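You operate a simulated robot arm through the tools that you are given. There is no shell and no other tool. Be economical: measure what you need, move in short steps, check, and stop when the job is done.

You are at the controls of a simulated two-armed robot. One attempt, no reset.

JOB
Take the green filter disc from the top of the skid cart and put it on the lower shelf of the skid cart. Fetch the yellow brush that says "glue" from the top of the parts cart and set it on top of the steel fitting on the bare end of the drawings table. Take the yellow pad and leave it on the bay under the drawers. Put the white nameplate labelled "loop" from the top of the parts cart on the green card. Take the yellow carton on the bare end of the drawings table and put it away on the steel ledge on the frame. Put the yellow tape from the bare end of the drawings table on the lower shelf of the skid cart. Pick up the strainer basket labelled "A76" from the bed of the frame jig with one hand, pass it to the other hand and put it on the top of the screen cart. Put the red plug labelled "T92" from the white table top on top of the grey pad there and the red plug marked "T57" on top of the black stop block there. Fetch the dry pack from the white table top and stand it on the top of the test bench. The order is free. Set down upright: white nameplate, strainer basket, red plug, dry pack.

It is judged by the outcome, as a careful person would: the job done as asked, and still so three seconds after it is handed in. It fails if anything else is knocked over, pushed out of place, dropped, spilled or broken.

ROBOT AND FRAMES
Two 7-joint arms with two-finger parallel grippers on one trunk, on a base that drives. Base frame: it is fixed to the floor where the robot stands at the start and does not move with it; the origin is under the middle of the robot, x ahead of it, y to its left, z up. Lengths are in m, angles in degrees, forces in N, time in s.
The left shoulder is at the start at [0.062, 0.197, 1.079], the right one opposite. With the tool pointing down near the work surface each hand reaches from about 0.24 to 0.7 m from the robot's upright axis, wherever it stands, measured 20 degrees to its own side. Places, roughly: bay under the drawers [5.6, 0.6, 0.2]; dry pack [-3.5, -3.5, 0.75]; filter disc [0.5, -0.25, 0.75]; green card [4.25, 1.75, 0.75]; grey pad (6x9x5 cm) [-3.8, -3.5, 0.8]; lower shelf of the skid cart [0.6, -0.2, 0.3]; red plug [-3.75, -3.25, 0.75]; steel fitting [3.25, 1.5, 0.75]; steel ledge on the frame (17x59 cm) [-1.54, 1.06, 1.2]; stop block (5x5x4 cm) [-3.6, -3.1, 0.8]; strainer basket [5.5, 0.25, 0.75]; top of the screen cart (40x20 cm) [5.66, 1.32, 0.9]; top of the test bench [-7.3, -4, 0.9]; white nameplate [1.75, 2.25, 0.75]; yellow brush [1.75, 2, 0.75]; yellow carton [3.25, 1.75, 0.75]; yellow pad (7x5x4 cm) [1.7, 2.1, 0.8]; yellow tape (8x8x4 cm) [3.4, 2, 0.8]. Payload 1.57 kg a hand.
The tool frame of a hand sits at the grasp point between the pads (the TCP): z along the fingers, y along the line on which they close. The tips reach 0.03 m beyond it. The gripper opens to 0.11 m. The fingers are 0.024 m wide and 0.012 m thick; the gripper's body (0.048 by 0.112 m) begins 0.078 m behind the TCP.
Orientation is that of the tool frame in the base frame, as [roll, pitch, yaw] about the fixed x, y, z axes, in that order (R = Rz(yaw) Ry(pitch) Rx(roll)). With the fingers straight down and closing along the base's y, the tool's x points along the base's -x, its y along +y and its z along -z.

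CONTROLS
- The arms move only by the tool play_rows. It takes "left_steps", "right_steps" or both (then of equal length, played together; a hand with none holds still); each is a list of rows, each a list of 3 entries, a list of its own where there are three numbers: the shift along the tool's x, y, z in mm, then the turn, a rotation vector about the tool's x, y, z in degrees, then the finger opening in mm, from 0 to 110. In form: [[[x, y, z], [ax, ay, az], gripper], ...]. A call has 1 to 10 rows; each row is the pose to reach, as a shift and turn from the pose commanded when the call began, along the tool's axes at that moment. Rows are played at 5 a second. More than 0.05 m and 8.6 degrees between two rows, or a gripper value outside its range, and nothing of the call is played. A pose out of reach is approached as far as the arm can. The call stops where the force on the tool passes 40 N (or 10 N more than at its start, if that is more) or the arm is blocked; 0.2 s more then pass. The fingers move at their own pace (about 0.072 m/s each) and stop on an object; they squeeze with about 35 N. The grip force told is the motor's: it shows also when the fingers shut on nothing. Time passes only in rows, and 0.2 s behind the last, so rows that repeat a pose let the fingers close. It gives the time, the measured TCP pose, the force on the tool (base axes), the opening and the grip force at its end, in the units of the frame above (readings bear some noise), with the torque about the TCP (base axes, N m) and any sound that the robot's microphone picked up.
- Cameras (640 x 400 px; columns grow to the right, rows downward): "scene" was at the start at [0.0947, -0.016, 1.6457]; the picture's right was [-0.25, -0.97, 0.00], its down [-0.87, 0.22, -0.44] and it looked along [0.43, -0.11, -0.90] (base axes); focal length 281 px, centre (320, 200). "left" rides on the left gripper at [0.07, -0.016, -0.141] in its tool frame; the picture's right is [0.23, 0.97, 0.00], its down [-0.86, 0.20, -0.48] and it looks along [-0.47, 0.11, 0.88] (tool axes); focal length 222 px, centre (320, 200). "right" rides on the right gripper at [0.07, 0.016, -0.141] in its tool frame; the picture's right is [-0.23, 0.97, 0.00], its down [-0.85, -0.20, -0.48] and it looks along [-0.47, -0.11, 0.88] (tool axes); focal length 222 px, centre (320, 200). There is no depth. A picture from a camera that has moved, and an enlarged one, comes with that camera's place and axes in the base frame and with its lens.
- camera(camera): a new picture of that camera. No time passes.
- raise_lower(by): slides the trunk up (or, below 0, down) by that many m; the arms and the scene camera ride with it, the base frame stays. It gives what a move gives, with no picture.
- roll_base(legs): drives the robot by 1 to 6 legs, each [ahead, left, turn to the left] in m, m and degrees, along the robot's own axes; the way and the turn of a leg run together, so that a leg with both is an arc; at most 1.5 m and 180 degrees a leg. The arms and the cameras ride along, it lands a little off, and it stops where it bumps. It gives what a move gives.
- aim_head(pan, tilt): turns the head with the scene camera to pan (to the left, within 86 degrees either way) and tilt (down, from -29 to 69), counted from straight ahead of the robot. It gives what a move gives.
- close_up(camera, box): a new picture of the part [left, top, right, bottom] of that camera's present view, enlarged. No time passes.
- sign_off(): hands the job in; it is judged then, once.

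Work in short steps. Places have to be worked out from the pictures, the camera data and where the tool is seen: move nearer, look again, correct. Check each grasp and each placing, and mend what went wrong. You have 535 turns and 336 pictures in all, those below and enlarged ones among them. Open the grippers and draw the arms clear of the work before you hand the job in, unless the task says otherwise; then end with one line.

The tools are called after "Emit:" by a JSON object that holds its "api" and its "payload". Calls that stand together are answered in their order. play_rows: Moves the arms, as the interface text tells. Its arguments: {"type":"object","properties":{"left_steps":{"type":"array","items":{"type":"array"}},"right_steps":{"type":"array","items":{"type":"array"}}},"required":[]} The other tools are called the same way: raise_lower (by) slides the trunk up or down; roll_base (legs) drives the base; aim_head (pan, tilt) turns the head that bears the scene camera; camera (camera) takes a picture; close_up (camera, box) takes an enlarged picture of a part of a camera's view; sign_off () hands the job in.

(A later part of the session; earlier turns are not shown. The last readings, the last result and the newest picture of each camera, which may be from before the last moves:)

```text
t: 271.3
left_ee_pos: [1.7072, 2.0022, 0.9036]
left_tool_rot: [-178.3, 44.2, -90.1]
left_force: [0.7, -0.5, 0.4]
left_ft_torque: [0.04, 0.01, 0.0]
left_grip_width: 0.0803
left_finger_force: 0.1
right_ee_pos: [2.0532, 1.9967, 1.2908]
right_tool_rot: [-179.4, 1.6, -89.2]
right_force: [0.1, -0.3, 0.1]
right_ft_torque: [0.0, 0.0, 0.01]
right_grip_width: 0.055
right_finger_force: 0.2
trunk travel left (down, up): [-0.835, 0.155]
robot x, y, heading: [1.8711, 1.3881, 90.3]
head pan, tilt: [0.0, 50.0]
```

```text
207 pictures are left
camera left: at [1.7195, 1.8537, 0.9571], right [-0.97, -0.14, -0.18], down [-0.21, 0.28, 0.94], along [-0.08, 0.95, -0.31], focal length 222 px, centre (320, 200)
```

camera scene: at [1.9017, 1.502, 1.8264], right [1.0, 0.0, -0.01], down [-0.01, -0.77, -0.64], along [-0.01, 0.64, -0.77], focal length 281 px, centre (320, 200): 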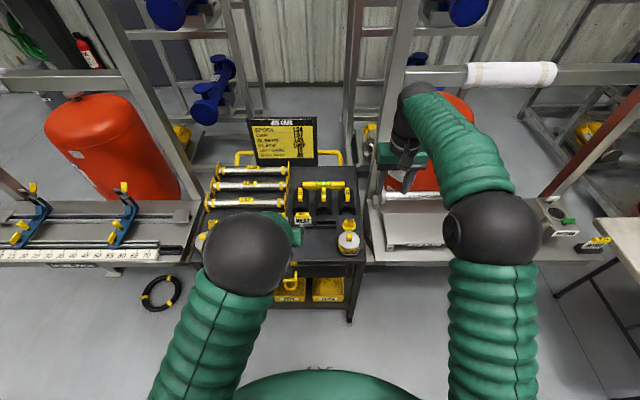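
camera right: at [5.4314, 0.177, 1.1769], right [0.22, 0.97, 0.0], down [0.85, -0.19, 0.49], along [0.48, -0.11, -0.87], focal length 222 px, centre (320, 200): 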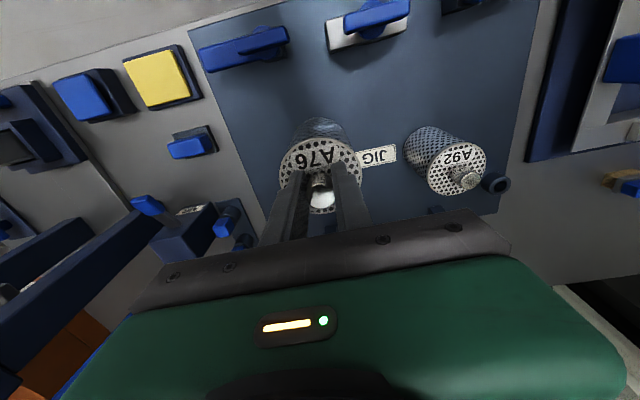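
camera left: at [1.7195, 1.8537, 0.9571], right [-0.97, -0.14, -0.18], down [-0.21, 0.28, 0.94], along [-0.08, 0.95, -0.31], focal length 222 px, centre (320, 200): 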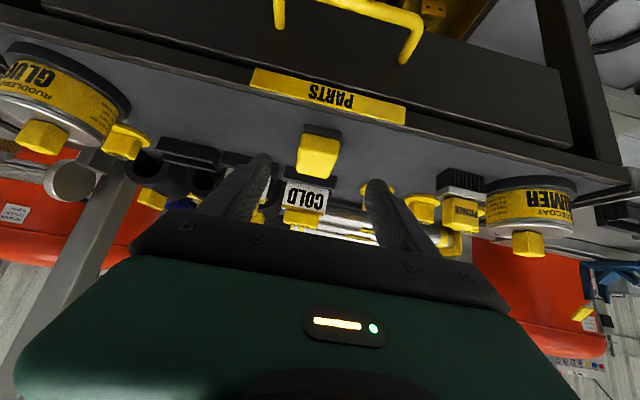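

Pad is on the tool axis. Advance 90 mm, slightly high to keep tips off the table, then check.

Emit:
{"api": "play_rows", "payload": {"left_steps": [[[-6, -1, 30], [0, 0, 0], 80], [[-12, -2, 60], [0, 0, 0], 80], [[-18, -4, 88], [0, 0, 0], 80], [[-18, -4, 88], [0, 0, 0], 80]]}}

Emit:
{"api": "camera", "payload": {"camera": "left"}}

```text
t: 272.3
left_ee_pos: [1.7189, 2.0767, 0.8575]
left_tool_rot: [-178.7, 44.2, -90.2]
left_force: [-0.5, 0.9, 0.1]
left_ft_torque: [-0.02, -0.05, 0.0]
left_grip_width: 0.0799
left_finger_force: 0.0
right_ee_pos: [2.0601, 1.995, 1.2901]
right_tool_rot: [-179.7, 1.7, -89.2]
right_force: [-0.5, -0.7, 0.1]
right_ft_torque: [0.05, -0.04, 0.01]
right_grip_width: 0.0549
right_finger_force: 0.0
trunk travel left (down, up): [-0.835, 0.155]
robot x, y, heading: [1.8722, 1.3895, 90.2]
head pan, tilt: [0.0, 50.0]
```

```text
206 pictures are left
camera left: at [1.7304, 1.9283, 0.9101], right [-0.97, -0.14, -0.18], down [-0.21, 0.28, 0.94], along [-0.08, 0.95, -0.3], focal length 222 px, centre (320, 200)
```

left: 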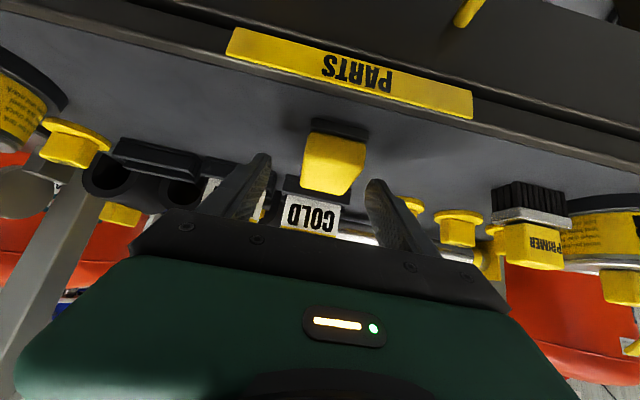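

Pad is 1 cm to the −x side. Shift, lower 8 mm and close.

Emit:
{"api": "play_rows", "payload": {"left_steps": [[[0, 10, 0], [0, 0, 0], 80], [[6, 10, 6], [0, 0, 0], 75], [[6, 10, 6], [0, 0, 0], 40], [[6, 10, 6], [0, 0, 0], 20], [[6, 10, 6], [0, 0, 0], 20], [[-25, 10, -25], [0, 0, 0], 20], [[-55, 10, -55], [0, 0, 0], 20]]}}

Emit:
{"api": "camera", "payload": {"camera": "left"}}

```text
t: 273.9
left_ee_pos: [1.7097, 2.0757, 0.9349]
left_tool_rot: [-178.9, 44.4, -90.5]
left_force: [-0.3, 0.1, 0.2]
left_ft_torque: [-0.02, -0.01, 0.02]
left_grip_width: 0.0446
left_finger_force: 35.3
right_ee_pos: [2.0631, 1.994, 1.2908]
right_tool_rot: [-179.8, 1.7, -89.3]
right_force: [0.3, -0.9, 0.4]
right_ft_torque: [0.03, 0.01, 0.01]
right_grip_width: 0.0549
right_finger_force: 0.1
trunk travel left (down, up): [-0.835, 0.155]
robot x, y, heading: [1.8745, 1.3915, 90.1]
head pan, tilt: [0.0, 50.0]
```

```text
205 pictures are left
camera left: at [1.7213, 1.9281, 0.9867], right [-0.97, -0.14, -0.17], down [-0.21, 0.28, 0.94], along [-0.08, 0.95, -0.3], focal length 222 px, centre (320, 200)
```

left: 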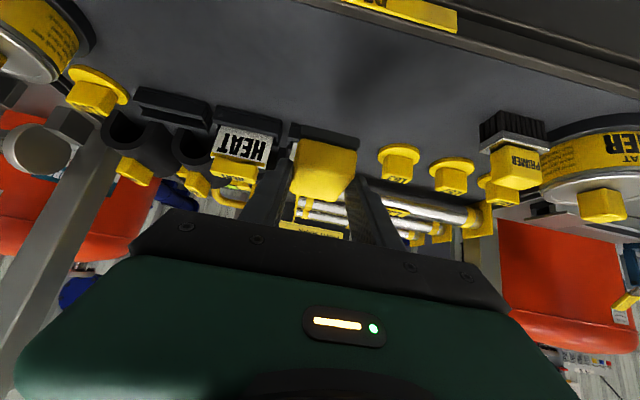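

Pad held. Back off and drive back toward the drawer bench.

Emit:
{"api": "roll_base", "payload": {"legs": [[-0.85, 0, 0], [0, -1.3, 0], [0, -1.25, 0], [0, 0, -90]]}}

Emit:
{"api": "aim_head", "payload": {"pan": 10, "tilt": 40}}

Emit:
{"api": "camera", "payload": {"camera": "scene"}}

```text
t: 294.2
left_ee_pos: [5.0882, 0.7686, 0.9334]
left_tool_rot: [-178.9, 44.3, -179.2]
left_force: [0.1, 0.5, 0.2]
left_ft_torque: [0.03, 0.01, 0.0]
left_grip_width: 0.0449
left_finger_force: 35.1
right_ee_pos: [5.0128, 0.4138, 1.2898]
right_tool_rot: [-179.8, 1.6, -178.0]
right_force: [-0.1, 0.5, 0.1]
right_ft_torque: [-0.02, -0.01, 0.02]
right_grip_width: 0.0552
right_finger_force: 0.1
trunk travel left (down, up): [-0.835, 0.155]
robot x, y, heading: [4.4041, 0.5877, 1.2]
head pan, tilt: [0.0, 50.0]
```

```text
t: 294.9
left_ee_pos: [5.0853, 0.7683, 0.9344]
left_tool_rot: [-179.0, 44.4, -179.2]
left_force: [0.3, 0.7, 0.0]
left_ft_torque: [-0.04, 0.01, 0.03]
left_grip_width: 0.0447
left_finger_force: 35.6
right_ee_pos: [5.0118, 0.4126, 1.2899]
right_tool_rot: [-179.8, 1.7, -178.0]
right_force: [1.2, -0.1, 0.1]
right_ft_torque: [0.01, -0.02, 0.01]
right_grip_width: 0.055
right_finger_force: 0.1
trunk travel left (down, up): [-0.835, 0.155]
robot x, y, heading: [4.401, 0.5876, 1.3]
head pan, tilt: [10.0, 40.0]
```

```text
204 pictures are left
camera scene: at [4.5236, 0.6063, 1.8366], right [0.2, -0.98, 0.0], down [-0.63, -0.13, -0.76], along [0.75, 0.15, -0.65], focal length 281 px, centre (320, 200)
```

scene: 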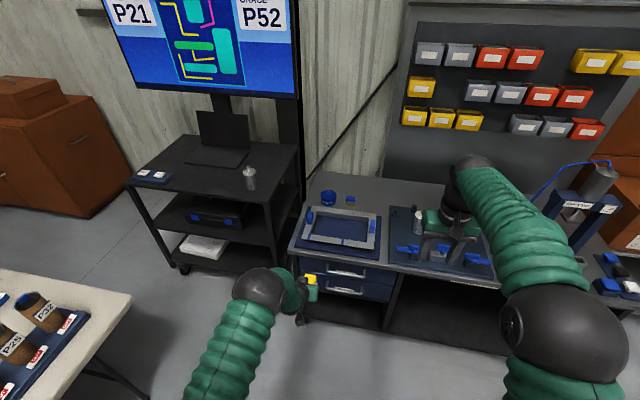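

Lower the trunk to look into the bay beneath the drawers.

Emit:
{"api": "raise_lower", "payload": {"by": -0.4}}

Emit:
{"api": "raise_lower", "payload": {"by": -0.15}}

Emit:
{"api": "aim_head", "payload": {"pan": 5, "tilt": 32}}

Emit:
{"api": "camera", "payload": {"camera": "scene"}}

Emit:
{"api": "camera", "payload": {"camera": "left"}}

```text
t: 298.7
left_ee_pos: [5.086, 0.7689, 0.5355]
left_tool_rot: [-179.0, 44.4, -179.2]
left_force: [-0.1, 0.4, -1.3]
left_ft_torque: [0.0, -0.02, -0.02]
left_grip_width: 0.0448
left_finger_force: 35.3
right_ee_pos: [5.0101, 0.4118, 0.8914]
right_tool_rot: [-180.0, 1.8, -178.0]
right_force: [0.1, -0.3, 0.3]
right_ft_torque: [-0.01, 0.02, 0.0]
right_grip_width: 0.055
right_finger_force: 0.0
trunk travel left (down, up): [-0.435, 0.555]
robot x, y, heading: [4.3986, 0.5912, 1.5]
head pan, tilt: [10.0, 40.0]
```

```text
t: 300.5
left_ee_pos: [5.086, 0.7682, 0.3832]
left_tool_rot: [-179.0, 44.4, -179.2]
left_force: [0.2, -0.3, -0.6]
left_ft_torque: [-0.02, 0.02, 0.01]
left_grip_width: 0.0449
left_finger_force: 35.3
right_ee_pos: [5.0104, 0.4123, 0.7409]
right_tool_rot: [-179.9, 1.9, -178.1]
right_force: [0.1, -0.1, 0.4]
right_ft_torque: [0.04, 0.02, 0.01]
right_grip_width: 0.0548
right_finger_force: 0.0
trunk travel left (down, up): [-0.285, 0.705]
robot x, y, heading: [4.4052, 0.5884, 1.2]
head pan, tilt: [10.0, 40.0]
```

```text
t: 301.2
left_ee_pos: [5.0857, 0.7689, 0.3841]
left_tool_rot: [-179.1, 44.4, -179.2]
left_force: [-1.0, -0.6, -0.5]
left_ft_torque: [0.0, 0.01, 0.01]
left_grip_width: 0.0448
left_finger_force: 35.2
right_ee_pos: [5.0103, 0.4123, 0.7407]
right_tool_rot: [-179.8, 1.8, -178.0]
right_force: [-0.6, -0.4, -0.2]
right_ft_torque: [0.0, 0.0, -0.01]
right_grip_width: 0.0552
right_finger_force: 0.1
trunk travel left (down, up): [-0.285, 0.705]
robot x, y, heading: [4.4035, 0.5849, 1.3]
head pan, tilt: [5.0, 32.0]
```

```text
203 pictures are left
camera scene: at [4.5271, 0.5995, 1.2988], right [0.11, -0.99, 0.0], down [-0.53, -0.06, -0.85], along [0.84, 0.09, -0.53], focal length 281 px, centre (320, 200)
```

scene: 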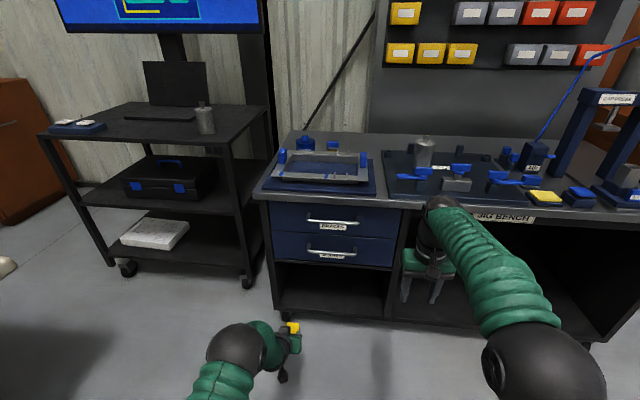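

```text
202 pictures are left
camera left: at [4.9361, 0.7536, 0.4372], right [-0.16, 0.97, -0.17], down [0.28, 0.21, 0.94], along [0.95, 0.11, -0.3], focal length 222 px, centre (320, 200)
```

left: 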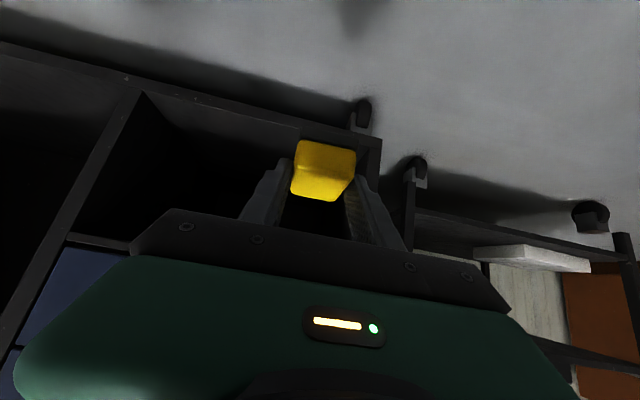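

Bay: y≈0.37–0.87, floor z≈0.17, opening up to ≈0.50, front at x≈5.34. Tuck the right hand, lower a bit more and shift right before driving in.

Emit:
{"api": "play_rows", "payload": {"right_steps": [[[40, -20, 0], [0, 0, 0], 55], [[80, -45, 0], [0, 0, 0], 55], [[120, -70, 0], [0, 0, 0], 55], [[160, -95, 0], [0, 0, 0], 55]]}}

Emit:
{"api": "roll_base", "payload": {"legs": [[0, -0.14, -1.3]]}}

Emit:
{"api": "raise_lower", "payload": {"by": -0.08}}

Emit:
{"api": "camera", "payload": {"camera": "scene"}}

Emit:
{"api": "camera", "payload": {"camera": "left"}}

```text
t: 302.2
left_ee_pos: [5.0855, 0.7692, 0.3847]
left_tool_rot: [-179.0, 44.4, -179.3]
left_force: [0.4, -0.3, -1.2]
left_ft_torque: [0.02, 0.02, -0.01]
left_grip_width: 0.0447
left_finger_force: 35.8
right_ee_pos: [4.8532, 0.3115, 0.7386]
right_tool_rot: [-179.9, 1.7, -177.8]
right_force: [-0.3, -0.8, 0.3]
right_ft_torque: [0.01, -0.01, 0.01]
right_grip_width: 0.0547
right_finger_force: 0.1
trunk travel left (down, up): [-0.285, 0.705]
robot x, y, heading: [4.401, 0.5891, 1.1]
head pan, tilt: [5.0, 32.0]
```

```text
t: 303.5
left_ee_pos: [5.0931, 0.6133, 0.385]
left_tool_rot: [-178.9, 44.4, 179.2]
left_force: [-0.2, 0.4, -0.6]
left_ft_torque: [-0.05, 0.0, -0.02]
left_grip_width: 0.0449
left_finger_force: 34.6
right_ee_pos: [4.8466, 0.1641, 0.738]
right_tool_rot: [-179.8, 1.7, -179.6]
right_force: [-0.4, 0.3, 0.3]
right_ft_torque: [-0.02, 0.0, -0.02]
right_grip_width: 0.055
right_finger_force: 0.0
trunk travel left (down, up): [-0.285, 0.705]
robot x, y, heading: [4.4068, 0.4508, -0.4]
head pan, tilt: [5.0, 32.0]
```

```text
t: 304.6
left_ee_pos: [5.0907, 0.6112, 0.3066]
left_tool_rot: [-179.0, 44.5, 179.2]
left_force: [-0.2, 0.2, -0.4]
left_ft_torque: [0.0, 0.02, -0.01]
left_grip_width: 0.0447
left_finger_force: 35.1
right_ee_pos: [4.8459, 0.1641, 0.6597]
right_tool_rot: [-179.9, 1.8, -179.5]
right_force: [0.1, -0.1, 0.8]
right_ft_torque: [-0.01, 0.01, -0.03]
right_grip_width: 0.0546
right_finger_force: 0.0
trunk travel left (down, up): [-0.205, 0.785]
robot x, y, heading: [4.4053, 0.4545, -0.2]
head pan, tilt: [5.0, 32.0]
```

```text
201 pictures are left
camera scene: at [4.5277, 0.4583, 1.219], right [0.08, -1.0, 0.0], down [-0.53, -0.04, -0.85], along [0.84, 0.07, -0.53], focal length 281 px, centre (320, 200)
```

scene: 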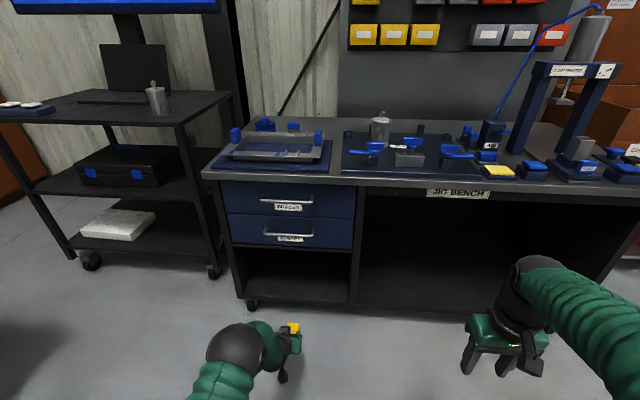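

```text
200 pictures are left
camera left: at [4.9411, 0.6012, 0.3584], right [-0.14, 0.98, -0.17], down [0.28, 0.2, 0.94], along [0.95, 0.08, -0.3], focal length 222 px, centre (320, 200)
```

left: 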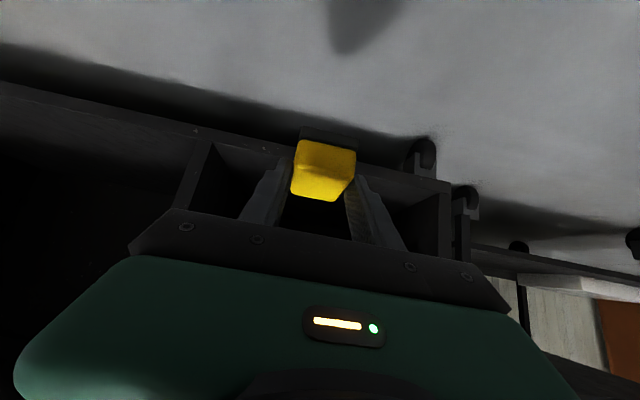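

Lower 3 cm more and drive in 0.35 m, watching the clearance.

Emit:
{"api": "raise_lower", "payload": {"by": -0.03}}

Emit:
{"api": "roll_base", "payload": {"legs": [[0.27, 0, 0.2]]}}

Emit:
{"api": "camera", "payload": {"camera": "scene"}}

Emit:
{"api": "camera", "payload": {"camera": "left"}}

```text
t: 305.4
left_ee_pos: [5.0891, 0.6122, 0.2758]
left_tool_rot: [-179.1, 44.5, 179.0]
left_force: [0.5, 0.1, -1.0]
left_ft_torque: [0.01, 0.02, -0.05]
left_grip_width: 0.0449
left_finger_force: 35.1
right_ee_pos: [4.8463, 0.1626, 0.6282]
right_tool_rot: [-179.9, 1.9, -179.5]
right_force: [-0.1, -0.2, 0.3]
right_ft_torque: [0.0, 0.0, 0.0]
right_grip_width: 0.0551
right_finger_force: 0.0
trunk travel left (down, up): [-0.175, 0.815]
robot x, y, heading: [4.4037, 0.4486, -0.1]
head pan, tilt: [5.0, 32.0]
```

```text
t: 307.3
left_ee_pos: [5.3606, 0.6216, 0.2754]
left_tool_rot: [-178.9, 44.4, 179.9]
left_force: [-0.7, -0.1, -0.4]
left_ft_torque: [0.01, 0.01, 0.04]
left_grip_width: 0.0448
left_finger_force: 34.9
right_ee_pos: [5.1194, 0.1684, 0.6276]
right_tool_rot: [-179.8, 1.8, -178.9]
right_force: [0.2, 0.1, -0.7]
right_ft_torque: [-0.01, 0.03, 0.01]
right_grip_width: 0.055
right_finger_force: 0.0
trunk travel left (down, up): [-0.175, 0.815]
robot x, y, heading: [4.6806, 0.4494, 0.4]
head pan, tilt: [5.0, 32.0]
```

```text
199 pictures are left
camera scene: at [4.799, 0.4606, 1.1888], right [0.1, -1.0, 0.0], down [-0.53, -0.05, -0.85], along [0.84, 0.08, -0.53], focal length 281 px, centre (320, 200)
```

scene: 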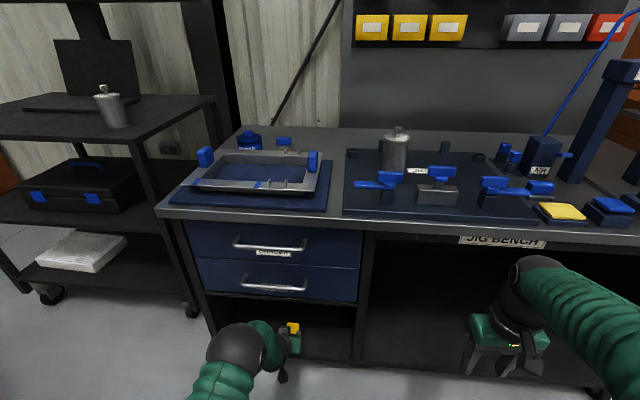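

```text
198 pictures are left
camera left: at [5.2101, 0.6084, 0.3277], right [-0.15, 0.97, -0.17], down [0.28, 0.21, 0.94], along [0.95, 0.09, -0.3], focal length 222 px, centre (320, 200)
```

left: 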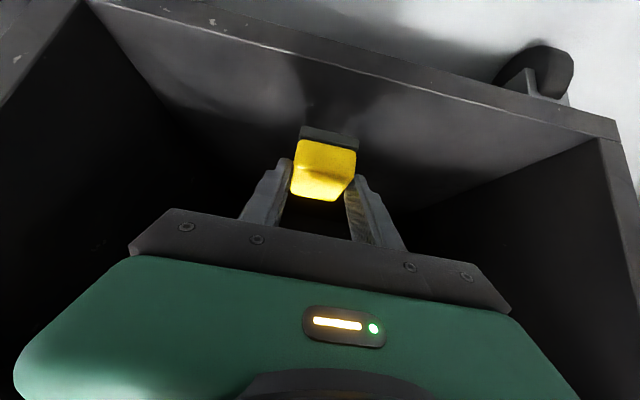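

The pad (with its dark base) is just inside the bay. Go 8 cm further in, then lower.

Emit:
{"api": "roll_base", "payload": {"legs": [[0.08, 0, 0]]}}

Emit:
{"api": "play_rows", "payload": {"left_steps": [[[7, 0, 7], [0, 0, 0], 20], [[14, 0, 14], [0, 0, 0], 20], [[19, 0, 19], [0, 0, 0], 20]]}}

Emit:
{"api": "camera", "payload": {"camera": "left"}}

```text
t: 308.4
left_ee_pos: [5.4376, 0.6211, 0.2758]
left_tool_rot: [-179.0, 44.5, 179.8]
left_force: [0.0, -0.7, -0.5]
left_ft_torque: [0.0, 0.0, 0.02]
left_grip_width: 0.0448
left_finger_force: 34.6
right_ee_pos: [5.1979, 0.1684, 0.6291]
right_tool_rot: [-179.9, 1.8, -178.9]
right_force: [0.2, 0.4, 0.4]
right_ft_torque: [-0.01, -0.01, 0.0]
right_grip_width: 0.0548
right_finger_force: 0.1
trunk travel left (down, up): [-0.175, 0.815]
robot x, y, heading: [4.7552, 0.4544, 0.8]
head pan, tilt: [5.0, 32.0]
```

```text
t: 309.2
left_ee_pos: [5.4378, 0.6199, 0.2507]
left_tool_rot: [-178.9, 44.6, 179.8]
left_force: [0.1, 0.8, -1.0]
left_ft_torque: [-0.01, 0.01, 0.01]
left_grip_width: 0.0449
left_finger_force: 34.8
right_ee_pos: [5.1974, 0.1682, 0.6304]
right_tool_rot: [-179.9, 2.0, -178.9]
right_force: [0.6, 0.1, -0.2]
right_ft_torque: [0.0, -0.01, 0.01]
right_grip_width: 0.0553
right_finger_force: 0.2
trunk travel left (down, up): [-0.175, 0.815]
robot x, y, heading: [4.7542, 0.4531, 0.3]
head pan, tilt: [5.0, 32.0]
```

```text
197 pictures are left
camera left: at [5.2887, 0.6081, 0.3027], right [-0.15, 0.97, -0.17], down [0.28, 0.21, 0.94], along [0.95, 0.09, -0.3], focal length 222 px, centre (320, 200)
```

left: 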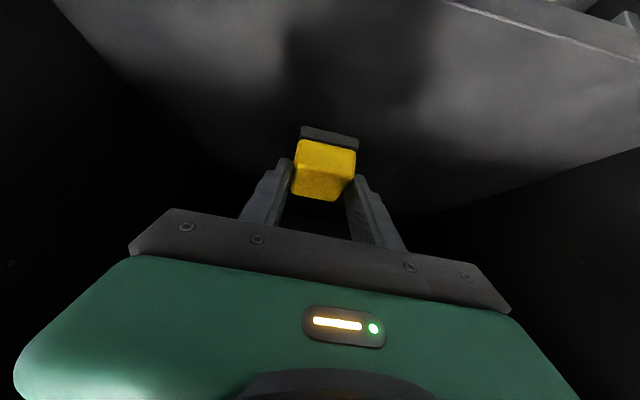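

Continue lowering in small steps till contact.

Emit:
{"api": "play_rows", "payload": {"left_steps": [[[5, 0, 5], [0, 0, 0], 20], [[10, 0, 10], [0, 0, 0], 20], [[14, 0, 14], [0, 0, 0], 20], [[18, 0, 18], [0, 0, 0], 20], [[22, 0, 22], [0, 0, 0], 20], [[26, 0, 26], [0, 0, 0], 20], [[30, 0, 30], [0, 0, 0], 20], [[34, 0, 34], [0, 0, 0], 20]]}}

```text
t: 311.0
left_ee_pos: [5.4369, 0.6209, 0.2018]
left_tool_rot: [-179.1, 44.6, 179.7]
left_force: [-0.2, 0.5, 0.1]
left_ft_torque: [0.02, -0.01, 0.01]
left_grip_width: 0.0447
left_finger_force: 35.1
right_ee_pos: [5.1966, 0.1686, 0.6304]
right_tool_rot: [-179.9, 1.9, -178.9]
right_force: [0.6, 0.3, 0.2]
right_ft_torque: [0.01, 0.01, -0.05]
right_grip_width: 0.0552
right_finger_force: 0.1
trunk travel left (down, up): [-0.175, 0.815]
robot x, y, heading: [4.7532, 0.4526, 0.6]
head pan, tilt: [5.0, 32.0]
```

Emit:
{"api": "play_rows", "payload": {"left_steps": [[[4, 0, 4], [0, 0, 0], 20], [[8, 0, 8], [0, 0, 0], 20], [[12, 0, 12], [0, 0, 0], 20], [[15, 0, 15], [0, 0, 0], 20], [[18, 0, 18], [0, 0, 0], 20], [[21, 0, 21], [0, 0, 0], 20]]}}

Emit:
{"api": "camera", "payload": {"camera": "left"}}

```text
t: 312.1
left_ee_pos: [5.4436, 0.6204, 0.1892]
left_tool_rot: [-179.1, 45.9, 179.7]
left_force: [0.7, -0.5, 19.1]
left_ft_torque: [0.26, 0.1, -0.01]
left_grip_width: 0.0452
left_finger_force: 34.5
right_ee_pos: [5.196, 0.1699, 0.6312]
right_tool_rot: [-180.0, 2.1, -179.0]
right_force: [-0.4, 0.3, 0.1]
right_ft_torque: [0.0, -0.01, 0.0]
right_grip_width: 0.055
right_finger_force: 0.1
trunk travel left (down, up): [-0.175, 0.815]
robot x, y, heading: [4.7533, 0.4533, 0.4]
head pan, tilt: [5.0, 32.0]
stopped in row 5 (left hand): the force on the tool passed its limit at 44 N (the readings are from after the stop); the commanded pose is now the measured one
```

```text
196 pictures are left
camera left: at [5.2933, 0.6077, 0.238], right [-0.14, 0.97, -0.17], down [0.25, 0.21, 0.94], along [0.96, 0.09, -0.28], focal length 222 px, centre (320, 200)
```

left: 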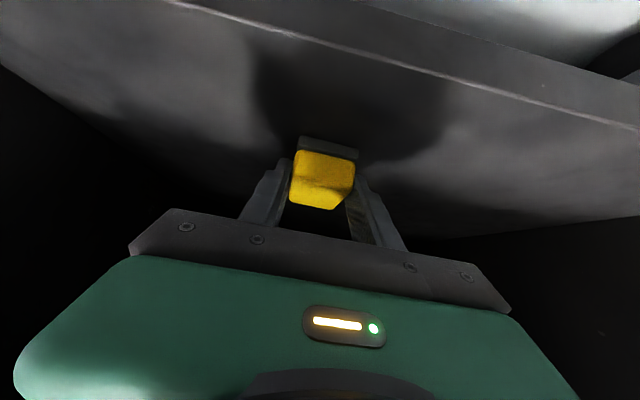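

Contact with the bay floor. Ease, open and withdraw.

Emit:
{"api": "play_rows", "payload": {"left_steps": [[[-1, 0, -1], [0, 0, 0], 20], [[-1, 0, -1], [0, 0, 0], 60], [[-1, 0, -1], [0, 0, 0], 70], [[-8, 0, -35], [0, 0, 0], 75], [[-12, 0, -75], [0, 0, 0], 75]]}}

Emit:
{"api": "camera", "payload": {"camera": "left"}}

```text
t: 313.2
left_ee_pos: [5.3962, 0.6203, 0.2448]
left_tool_rot: [-179.1, 45.2, 179.7]
left_force: [-0.7, -0.6, 0.0]
left_ft_torque: [0.0, 0.02, -0.01]
left_grip_width: 0.0748
left_finger_force: 0.1
right_ee_pos: [5.1972, 0.1686, 0.6294]
right_tool_rot: [-179.9, 2.1, -178.8]
right_force: [0.8, 0.6, -0.3]
right_ft_torque: [0.01, 0.01, 0.01]
right_grip_width: 0.0551
right_finger_force: 0.1
trunk travel left (down, up): [-0.175, 0.815]
robot x, y, heading: [4.7555, 0.4524, 0.2]
head pan, tilt: [5.0, 32.0]
```

```text
195 pictures are left
camera left: at [5.2459, 0.6084, 0.296], right [-0.14, 0.97, -0.17], down [0.27, 0.21, 0.94], along [0.95, 0.09, -0.29], focal length 222 px, centre (320, 200)
```

left: 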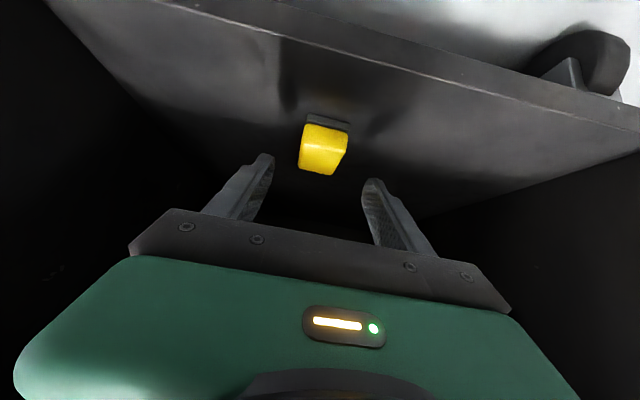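

Pad rests in the bay. Back out, raise the trunk, un-tilt the left hand, and drive to the drawings table's bare end.

Emit:
{"api": "roll_base", "payload": {"legs": [[-0.4, 0, 0]]}}

Emit:
{"api": "raise_lower", "payload": {"by": 0.4}}

Emit:
{"api": "raise_lower", "payload": {"by": 0.15}}

Emit:
{"api": "play_rows", "payload": {"left_steps": [[[0, 0, 0], [0, 7.5, 0], 100], [[0, 0, 0], [0, 15, 0], 100], [[0, 0, 0], [0, 22.5, 0], 100], [[0, 0, 0], [0, 30, 0], 100], [[0, 0, 0], [0, 37.5, 0], 100], [[0, 0, 0], [0, 45, 0], 100]], "right_steps": [[[-20, 10, 0], [0, 0, 0], 100], [[-40, 20, 0], [0, 0, 0], 100], [[-60, 30, 0], [0, 0, 0], 100], [[-80, 40, 0], [0, 0, 0], 100], [[-100, 50, 0], [0, 0, 0], 100], [[-110, 60, 0], [0, 0, 0], 100]]}}

Emit:
{"api": "roll_base", "payload": {"legs": [[0, 0, 90], [0, 0.9, 0], [0.35, 0, 0]]}}

Emit:
{"api": "aim_head", "payload": {"pan": 0, "tilt": 50}}

Emit:
{"api": "camera", "payload": {"camera": "scene"}}

```text
t: 315.8
left_ee_pos: [4.9915, 0.6214, 0.2452]
left_tool_rot: [-179.1, 45.2, -179.9]
left_force: [0.1, 0.4, 0.1]
left_ft_torque: [0.0, 0.0, 0.01]
left_grip_width: 0.075
left_finger_force: 0.0
right_ee_pos: [4.7938, 0.1683, 0.6291]
right_tool_rot: [-179.9, 2.0, -178.5]
right_force: [0.1, 0.2, 0.5]
right_ft_torque: [0.02, 0.02, 0.0]
right_grip_width: 0.0548
right_finger_force: 0.1
trunk travel left (down, up): [-0.175, 0.815]
robot x, y, heading: [4.3497, 0.4494, 1.1]
head pan, tilt: [5.0, 32.0]
```

```text
t: 319.6
left_ee_pos: [4.9901, 0.6207, 0.6453]
left_tool_rot: [-179.1, 45.3, -179.9]
left_force: [0.2, 0.7, -0.1]
left_ft_torque: [0.02, 0.0, -0.02]
left_grip_width: 0.0751
left_finger_force: 0.0
right_ee_pos: [4.7937, 0.1678, 1.031]
right_tool_rot: [-179.9, 2.0, -178.4]
right_force: [-1.0, 0.8, -0.7]
right_ft_torque: [-0.03, -0.03, 0.02]
right_grip_width: 0.0549
right_finger_force: 0.2
trunk travel left (down, up): [-0.575, 0.415]
robot x, y, heading: [4.3479, 0.4474, 0.6]
head pan, tilt: [5.0, 32.0]
```

```text
t: 321.4
left_ee_pos: [4.9916, 0.6204, 0.7959]
left_tool_rot: [-179.0, 45.3, -179.7]
left_force: [0.5, 0.4, 0.8]
left_ft_torque: [-0.01, -0.01, 0.01]
left_grip_width: 0.0752
left_finger_force: 0.1
right_ee_pos: [4.7947, 0.1667, 1.1799]
right_tool_rot: [-179.8, 2.0, -178.4]
right_force: [0.4, 1.0, -0.5]
right_ft_torque: [0.0, 0.0, 0.03]
right_grip_width: 0.0549
right_finger_force: 0.1
trunk travel left (down, up): [-0.725, 0.265]
robot x, y, heading: [4.3486, 0.4447, 1.0]
head pan, tilt: [5.0, 32.0]
```

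```text
t: 322.8
left_ee_pos: [4.9923, 0.6213, 0.7958]
left_tool_rot: [-179.3, 0.2, 179.5]
left_force: [0.1, -0.5, 0.1]
left_ft_torque: [0.02, 0.01, 0.01]
left_grip_width: 0.0997
left_finger_force: 0.1
right_ee_pos: [4.9039, 0.2303, 1.184]
right_tool_rot: [-179.9, 1.9, -178.4]
right_force: [-0.4, -0.2, 0.5]
right_ft_torque: [0.02, 0.03, -0.02]
right_grip_width: 0.1
right_finger_force: 0.0
trunk travel left (down, up): [-0.725, 0.265]
robot x, y, heading: [4.3483, 0.447, 0.6]
head pan, tilt: [5.0, 32.0]
```

```text
t: 333.2
left_ee_pos: [3.2542, 1.402, 0.7972]
left_tool_rot: [-179.3, 0.3, -89.4]
left_force: [-0.2, -0.4, 1.1]
left_ft_torque: [0.01, 0.03, 0.0]
left_grip_width: 0.1
left_finger_force: 0.1
right_ee_pos: [3.6454, 1.3208, 1.1861]
right_tool_rot: [-179.8, 2.1, -87.2]
right_force: [0.8, 0.4, -0.4]
right_ft_torque: [-0.01, -0.04, -0.04]
right_grip_width: 0.0999
right_finger_force: 0.0
trunk travel left (down, up): [-0.725, 0.265]
robot x, y, heading: [3.438, 0.7612, 92.2]
head pan, tilt: [5.0, 32.0]
```

```text
t: 334.1
left_ee_pos: [3.2537, 1.4025, 0.796]
left_tool_rot: [-179.3, 0.3, -89.3]
left_force: [0.5, -0.2, 0.5]
left_ft_torque: [0.01, -0.03, -0.01]
left_grip_width: 0.0999
left_finger_force: 0.0
right_ee_pos: [3.6461, 1.3216, 1.1854]
right_tool_rot: [-179.9, 2.0, -87.1]
right_force: [0.6, -0.4, -0.1]
right_ft_torque: [-0.02, -0.01, 0.03]
right_grip_width: 0.1001
right_finger_force: 0.1
trunk travel left (down, up): [-0.725, 0.265]
robot x, y, heading: [3.4398, 0.7636, 92.1]
head pan, tilt: [0.0, 50.0]
```

```text
194 pictures are left
camera scene: at [3.4369, 0.8782, 1.7125], right [1.0, 0.04, 0.0], down [0.03, -0.77, -0.64], along [-0.02, 0.64, -0.77], focal length 281 px, centre (320, 200)
```

scene: 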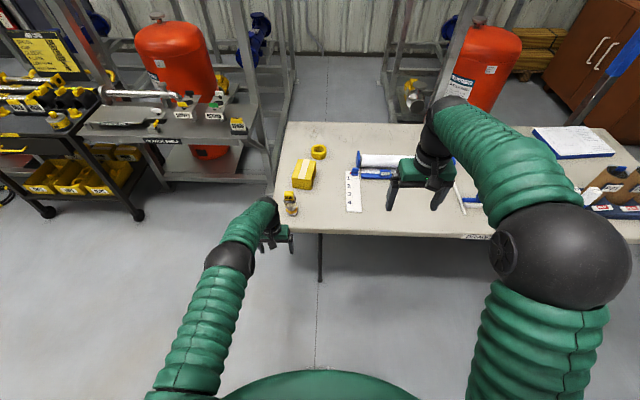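

Left hand is low in front of the table; raise it first, then drive 0.33 m closer.

Emit:
{"api": "play_rows", "payload": {"left_steps": [[[0, 0, -45], [0, 0, 0], 100], [[0, 0, -90], [0, 0, 0], 100], [[0, 0, -135], [0, 0, 0], 100], [[0, 0, -180], [0, 0, 0], 100], [[0, 0, -225], [0, 0, 0], 100], [[0, 0, -270], [0, 0, 0], 100]]}}

Emit:
{"api": "roll_base", "payload": {"legs": [[0.33, 0, -2.1]]}}

Emit:
{"api": "play_rows", "payload": {"left_steps": [[[0, 0, 0], [0, 0, 0], 100], [[0, 0, 0], [0, 0, 0], 100]]}}

Emit:
{"api": "camera", "payload": {"camera": "left"}}

Emit:
{"api": "camera", "payload": {"camera": "scene"}}

```text
t: 335.4
left_ee_pos: [3.2477, 1.4011, 1.0655]
left_tool_rot: [-179.3, 0.4, -89.3]
left_force: [0.3, -0.1, -0.3]
left_ft_torque: [-0.02, 0.01, 0.01]
left_grip_width: 0.0998
left_finger_force: 0.2
right_ee_pos: [3.6461, 1.3213, 1.185]
right_tool_rot: [-179.9, 2.3, -87.1]
right_force: [1.1, -0.2, 0.1]
right_ft_torque: [0.0, -0.02, 0.03]
right_grip_width: 0.1001
right_finger_force: 0.0
trunk travel left (down, up): [-0.725, 0.265]
robot x, y, heading: [3.439, 0.7668, 92.4]
head pan, tilt: [0.0, 50.0]
```

```text
t: 337.6
left_ee_pos: [3.2645, 1.7391, 1.0663]
left_tool_rot: [-179.3, 0.5, -91.3]
left_force: [0.4, -0.1, 0.6]
left_ft_torque: [0.02, 0.01, 0.02]
left_grip_width: 0.1
left_finger_force: 0.1
right_ee_pos: [3.6575, 1.6435, 1.1873]
right_tool_rot: [-179.9, 2.3, -89.2]
right_force: [0.1, -0.1, 0.3]
right_ft_torque: [-0.01, 0.0, 0.02]
right_grip_width: 0.1
right_finger_force: 0.0
trunk travel left (down, up): [-0.725, 0.265]
robot x, y, heading: [3.4334, 1.0941, 89.9]
head pan, tilt: [0.0, 50.0]
```

```text
t: 338.2
left_ee_pos: [3.2665, 1.7398, 1.066]
left_tool_rot: [-179.4, 0.6, -91.3]
left_force: [0.3, -1.1, 0.1]
left_ft_torque: [0.01, -0.03, 0.02]
left_grip_width: 0.1001
left_finger_force: 0.1
right_ee_pos: [3.6574, 1.6428, 1.1863]
right_tool_rot: [-179.9, 2.2, -89.2]
right_force: [0.3, 0.6, -0.4]
right_ft_torque: [-0.02, 0.01, 0.0]
right_grip_width: 0.1003
right_finger_force: 0.1
trunk travel left (down, up): [-0.725, 0.265]
robot x, y, heading: [3.4339, 1.0957, 90.0]
head pan, tilt: [0.0, 50.0]
```

```text
193 pictures are left
camera left: at [3.2772, 1.6681, 1.2085], right [-0.98, -0.21, -0.01], down [-0.19, 0.85, 0.48], along [-0.09, 0.48, -0.87], focal length 222 px, centre (320, 200)
```

left: 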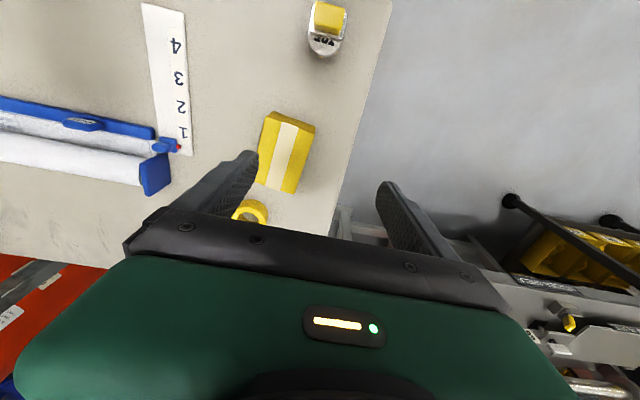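

```text
192 pictures are left
camera scene: at [3.4341, 1.2079, 1.7126], right [1.0, 0.0, 0.0], down [0.0, -0.77, -0.64], along [0.0, 0.64, -0.77], focal length 281 px, centre (320, 200)
```

scene: 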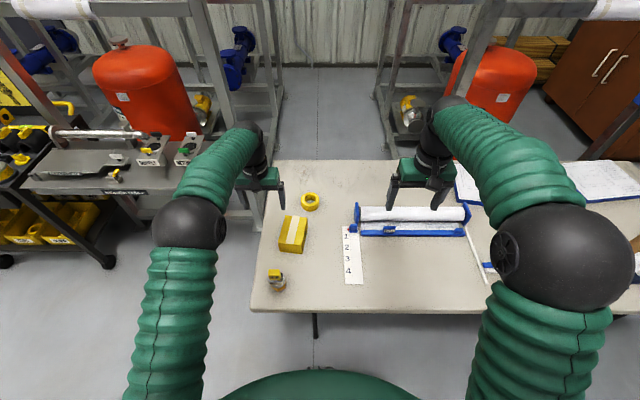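

Carton top ≈(3.312, 1.787, 0.85), ~75 mm wide in x, nearly aligned. Move above it.

Emit:
{"api": "play_rows", "payload": {"left_steps": [[[-16, -15, 30], [0, 0, 0], 100], [[-32, -30, 60], [0, 0, 0], 100], [[-48, -45, 90], [0, 0, 0], 100]]}}

Emit:
{"api": "camera", "payload": {"camera": "left"}}

```text
t: 339.0
left_ee_pos: [3.3093, 1.7802, 0.9765]
left_tool_rot: [-179.4, 0.5, -91.2]
left_force: [0.2, -0.3, -0.3]
left_ft_torque: [0.01, 0.0, 0.0]
left_grip_width: 0.1
left_finger_force: 0.1
left hand out of reach, approached as far as the arm can: row 3
right_ee_pos: [3.6578, 1.6445, 1.1868]
right_tool_rot: [-179.8, 2.2, -89.2]
right_force: [0.6, -0.4, 0.2]
right_ft_torque: [-0.01, 0.0, 0.0]
right_grip_width: 0.1002
right_finger_force: 0.0
trunk travel left (down, up): [-0.725, 0.265]
robot x, y, heading: [3.4331, 1.101, 90.2]
head pan, tilt: [0.0, 50.0]
```

```text
191 pictures are left
camera left: at [3.3217, 1.7104, 1.1177], right [-0.98, -0.21, -0.01], down [-0.19, 0.86, 0.48], along [-0.09, 0.47, -0.88], focal length 222 px, centre (320, 200)
```

left: 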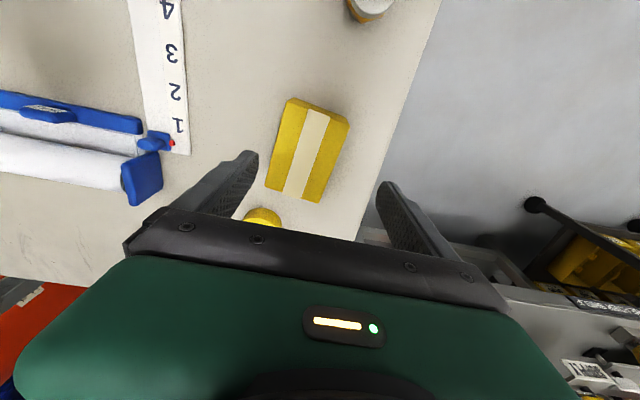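

Out of reach slightly; drive 8 cm closer and re-center over the carton (≈(3.323, 1.793)).

Emit:
{"api": "roll_base", "payload": {"legs": [[0.08, 0, 0]]}}

Emit:
{"api": "play_rows", "payload": {"left_steps": [[[33, -7, 0], [0, 0, 0], 100], [[66, -14, 0], [0, 0, 0], 100], [[66, -14, 40], [0, 0, 0], 100], [[66, -14, 40], [0, 0, 0], 100]]}}

Emit:
{"api": "camera", "payload": {"camera": "left"}}

```text
t: 340.1
left_ee_pos: [3.3108, 1.8573, 0.9802]
left_tool_rot: [-179.3, 0.9, -91.4]
left_force: [-0.5, 0.2, 0.5]
left_ft_torque: [0.06, -0.02, -0.02]
left_grip_width: 0.0999
left_finger_force: 0.1
right_ee_pos: [3.6601, 1.7195, 1.1898]
right_tool_rot: [-179.9, 2.6, -89.3]
right_force: [-0.1, 0.4, 0.6]
right_ft_torque: [-0.03, 0.02, -0.04]
right_grip_width: 0.1
right_finger_force: 0.1
trunk travel left (down, up): [-0.725, 0.265]
robot x, y, heading: [3.4312, 1.1765, 90.0]
head pan, tilt: [0.0, 50.0]
```

```text
t: 341.1
left_ee_pos: [3.3199, 1.7932, 0.938]
left_tool_rot: [-179.3, 0.5, -91.4]
left_force: [-0.1, -0.6, 0.1]
left_ft_torque: [-0.02, 0.01, -0.01]
left_grip_width: 0.1002
left_finger_force: 0.1
right_ee_pos: [3.6588, 1.7241, 1.186]
right_tool_rot: [-179.9, 2.3, -89.3]
right_force: [-0.7, -0.4, -0.9]
right_ft_torque: [0.02, -0.01, 0.01]
right_grip_width: 0.0999
right_finger_force: 0.0
trunk travel left (down, up): [-0.725, 0.265]
robot x, y, heading: [3.4333, 1.1776, 90.1]
head pan, tilt: [0.0, 50.0]
```

```text
190 pictures are left
camera left: at [3.333, 1.7235, 1.079], right [-0.98, -0.2, -0.01], down [-0.18, 0.86, 0.48], along [-0.09, 0.48, -0.87], focal length 222 px, centre (320, 200)
```

left: 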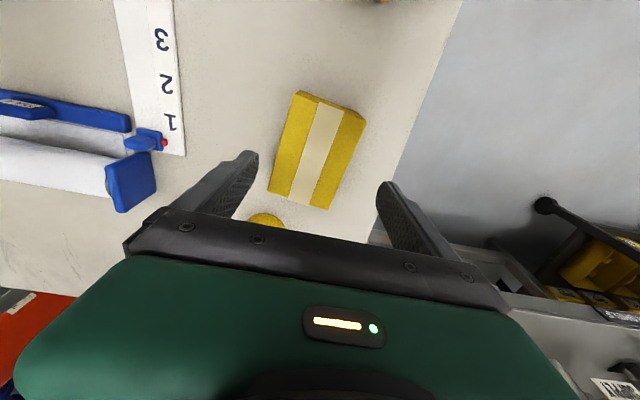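

Centered; carton yawed ~8°. Rotate 8°, descend around it and check.

Emit:
{"api": "play_rows", "payload": {"left_steps": [[[-7, -4, 0], [0, 0, 4], 100], [[-7, -4, 20], [0, 0, 8], 100], [[-7, -4, 60], [0, 0, 8], 100], [[-7, -4, 95], [0, 0, 8], 100], [[-7, -4, 95], [0, 0, 8], 100]]}}

Emit:
{"api": "camera", "payload": {"camera": "left"}}

```text
t: 342.3
left_ee_pos: [3.3266, 1.8014, 0.843]
left_tool_rot: [-179.6, 0.6, -99.4]
left_force: [-0.1, -0.6, 0.5]
left_ft_torque: [-0.02, 0.02, 0.0]
left_grip_width: 0.0999
left_finger_force: 0.1
right_ee_pos: [3.6595, 1.7241, 1.1877]
right_tool_rot: [-179.9, 2.4, -89.3]
right_force: [0.1, -0.2, 0.2]
right_ft_torque: [-0.02, 0.0, 0.05]
right_grip_width: 0.0999
right_finger_force: 0.1
trunk travel left (down, up): [-0.725, 0.265]
robot x, y, heading: [3.431, 1.1781, 89.9]
head pan, tilt: [0.0, 50.0]
```

```text
189 pictures are left
camera left: at [3.3295, 1.7298, 0.9841], right [-1.0, -0.06, -0.01], down [-0.06, 0.87, 0.49], along [-0.02, 0.49, -0.87], focal length 222 px, centre (320, 200)
```

left: 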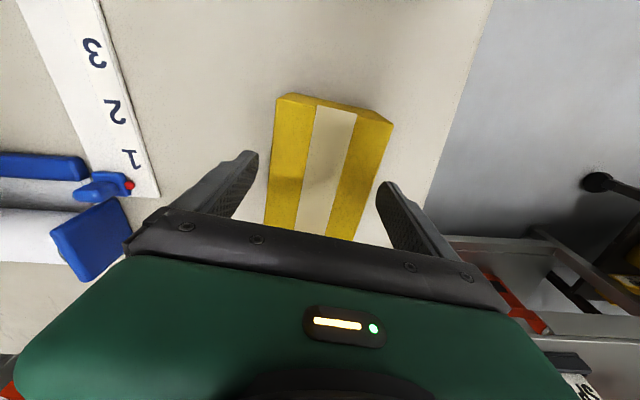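

Carton top is about at TCP height (0.84). Descend 36 mm and close.

Emit:
{"api": "play_rows", "payload": {"left_steps": [[[0, 0, 20], [0, 0, 0], 100], [[0, 0, 36], [0, 0, 0], 100], [[0, 0, 36], [0, 0, 0], 80], [[0, 0, 36], [0, 0, 0], 60], [[0, 0, 36], [0, 0, 0], 50], [[0, 0, 10], [0, 0, 0], 50], [[0, 0, -30], [0, 0, 0], 50]]}}

Emit:
{"api": "camera", "payload": {"camera": "left"}}

```text
t: 343.9
left_ee_pos: [3.3269, 1.7994, 0.8721]
left_tool_rot: [-179.4, 0.5, -99.4]
left_force: [0.6, 0.1, -3.8]
left_ft_torque: [-0.03, -0.02, 0.01]
left_grip_width: 0.0897
left_finger_force: 35.4
right_ee_pos: [3.6597, 1.7227, 1.1875]
right_tool_rot: [-179.8, 2.4, -89.3]
right_force: [0.4, -0.1, 0.1]
right_ft_torque: [0.02, -0.02, 0.01]
right_grip_width: 0.0999
right_finger_force: 0.0
trunk travel left (down, up): [-0.725, 0.265]
robot x, y, heading: [3.4343, 1.182, 90.2]
head pan, tilt: [0.0, 50.0]
```

```text
188 pictures are left
camera left: at [3.3301, 1.7281, 1.0141], right [-1.0, -0.07, -0.01], down [-0.06, 0.87, 0.49], along [-0.02, 0.49, -0.87], focal length 222 px, centre (320, 200)
```

left: 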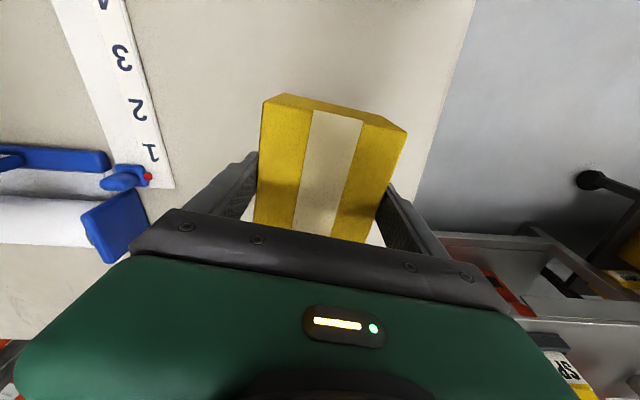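

Carton held (90 mm). Raise and draw it back; then shift the base left to reach for the tape with the right hand, tilted.

Emit:
{"api": "play_rows", "payload": {"left_steps": [[[0, 0, -45], [0, 0, 0], 50], [[0, 0, -90], [0, 0, 0], 50], [[20, 0, -130], [0, 0, 0], 50], [[45, 0, -170], [0, 0, 0], 50], [[70, 0, -205], [0, 0, 0], 50], [[90, 0, -235], [0, 0, 0], 50]]}}

Emit:
{"api": "roll_base", "payload": {"legs": [[0, 0.23, 0]]}}

Emit:
{"api": "play_rows", "payload": {"right_steps": [[[-10, 0, 10], [0, -7, 0], 100], [[-20, 0, 20], [0, -14, 0], 100], [[-30, 0, 30], [0, -21, 0], 100], [[-40, 0, 45], [0, -28, 0], 100], [[-50, 0, 60], [0, -35, 0], 100], [[-60, 0, 75], [0, -42, 0], 100]]}}

Emit:
{"api": "camera", "payload": {"camera": "right"}}

Emit:
{"api": "camera", "payload": {"camera": "scene"}}

```text
t: 345.3
left_ee_pos: [3.31, 1.7075, 1.1055]
left_tool_rot: [-179.4, 0.6, -99.4]
left_force: [1.1, -0.5, -2.3]
left_ft_torque: [-0.01, 0.03, 0.02]
left_grip_width: 0.0901
left_finger_force: 35.0
right_ee_pos: [3.6592, 1.7236, 1.1861]
right_tool_rot: [-179.9, 2.4, -89.4]
right_force: [0.4, -0.6, -0.8]
right_ft_torque: [0.02, 0.02, 0.02]
right_grip_width: 0.1002
right_finger_force: 0.2
trunk travel left (down, up): [-0.725, 0.265]
robot x, y, heading: [3.4324, 1.1805, 90.0]
head pan, tilt: [0.0, 50.0]
```

```text
t: 347.0
left_ee_pos: [3.0912, 1.7087, 1.1052]
left_tool_rot: [-179.5, 0.6, -99.5]
left_force: [-0.2, -0.6, -2.9]
left_ft_torque: [-0.04, -0.01, -0.03]
left_grip_width: 0.0899
left_finger_force: 35.6
right_ee_pos: [3.4408, 1.7241, 1.1865]
right_tool_rot: [180.0, 2.2, -89.5]
right_force: [0.1, 0.4, -1.0]
right_ft_torque: [-0.03, 0.02, -0.01]
right_grip_width: 0.0999
right_finger_force: 0.0
trunk travel left (down, up): [-0.725, 0.265]
robot x, y, heading: [3.2098, 1.1808, 90.0]
head pan, tilt: [0.0, 50.0]
```

```text
t: 348.4
left_ee_pos: [3.0876, 1.7079, 1.1056]
left_tool_rot: [-179.4, 0.5, -99.4]
left_force: [1.2, 1.0, -3.3]
left_ft_torque: [-0.06, -0.01, 0.0]
left_grip_width: 0.0896
left_finger_force: 35.0
right_ee_pos: [3.4369, 1.7854, 1.1156]
right_tool_rot: [-179.8, 44.4, -89.4]
right_force: [-0.6, -0.5, -0.1]
right_ft_torque: [0.01, 0.0, -0.02]
right_grip_width: 0.1
right_finger_force: 0.0
trunk travel left (down, up): [-0.725, 0.265]
robot x, y, heading: [3.2086, 1.1785, 90.0]
head pan, tilt: [0.0, 50.0]
```

```text
187 pictures are left
camera right: at [3.4217, 1.6352, 1.1689], right [-0.98, 0.15, 0.16], down [0.19, 0.28, 0.94], along [0.1, 0.95, -0.3], focal length 222 px, centre (320, 200)
```

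right: 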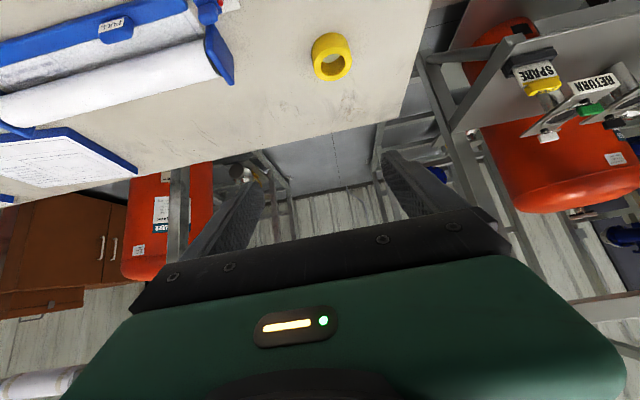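

```text
186 pictures are left
camera scene: at [3.2116, 1.2919, 1.7125], right [1.0, 0.0, 0.0], down [0.0, -0.77, -0.64], along [0.0, 0.64, -0.77], focal length 281 px, centre (320, 200)
```

scene: 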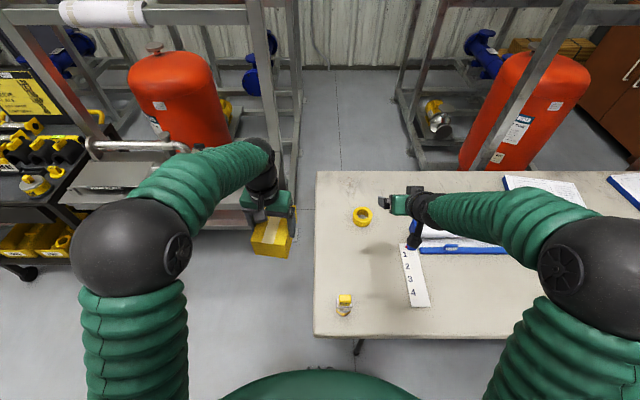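

Tape ≈(3.389, 1.98), top ≈0.79. Move the right hand to a pregrasp 10 cm short along its axis.

Emit:
{"api": "play_rows", "payload": {"right_steps": [[[13, 7, 39], [0, 0, 0], 105], [[25, 14, 77], [0, 0, 0], 105], [[38, 21, 116], [0, 0, 0], 105], [[51, 27, 154], [0, 0, 0], 105], [[64, 34, 193], [0, 0, 0], 105], [[76, 41, 231], [0, 0, 0], 105], [[89, 48, 268], [0, 0, 0], 105]]}}

Emit:
{"api": "camera", "payload": {"camera": "right"}}

Emit:
{"api": "camera", "payload": {"camera": "scene"}}

```text
t: 350.0
left_ee_pos: [3.0878, 1.7076, 1.1049]
left_tool_rot: [-179.4, 0.6, -99.6]
left_force: [-0.2, 0.0, -3.6]
left_ft_torque: [-0.05, 0.02, -0.02]
left_grip_width: 0.0898
left_finger_force: 34.9
right_ee_pos: [3.3888, 1.9097, 0.8601]
right_tool_rot: [-179.7, 44.4, -89.4]
right_force: [0.1, 1.1, 0.4]
right_ft_torque: [0.03, 0.0, 0.0]
right_grip_width: 0.1049
right_finger_force: 0.1
trunk travel left (down, up): [-0.725, 0.265]
robot x, y, heading: [3.2136, 1.1778, 89.8]
head pan, tilt: [0.0, 50.0]
```

```text
185 pictures are left
camera right: at [3.3734, 1.7604, 0.9133], right [-0.98, 0.15, 0.16], down [0.19, 0.28, 0.94], along [0.1, 0.95, -0.3], focal length 222 px, centre (320, 200)
```

right: 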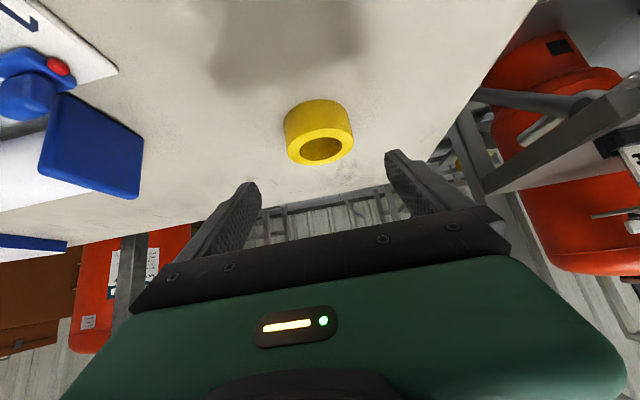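

```text
184 pictures are left
camera scene: at [3.211, 1.2936, 1.7124], right [1.0, 0.0, 0.0], down [0.0, -0.77, -0.64], along [0.0, 0.64, -0.77], focal length 281 px, centre (320, 200)
```

scene: 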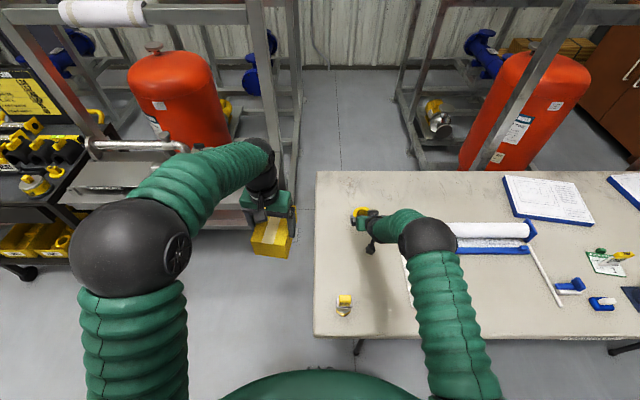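

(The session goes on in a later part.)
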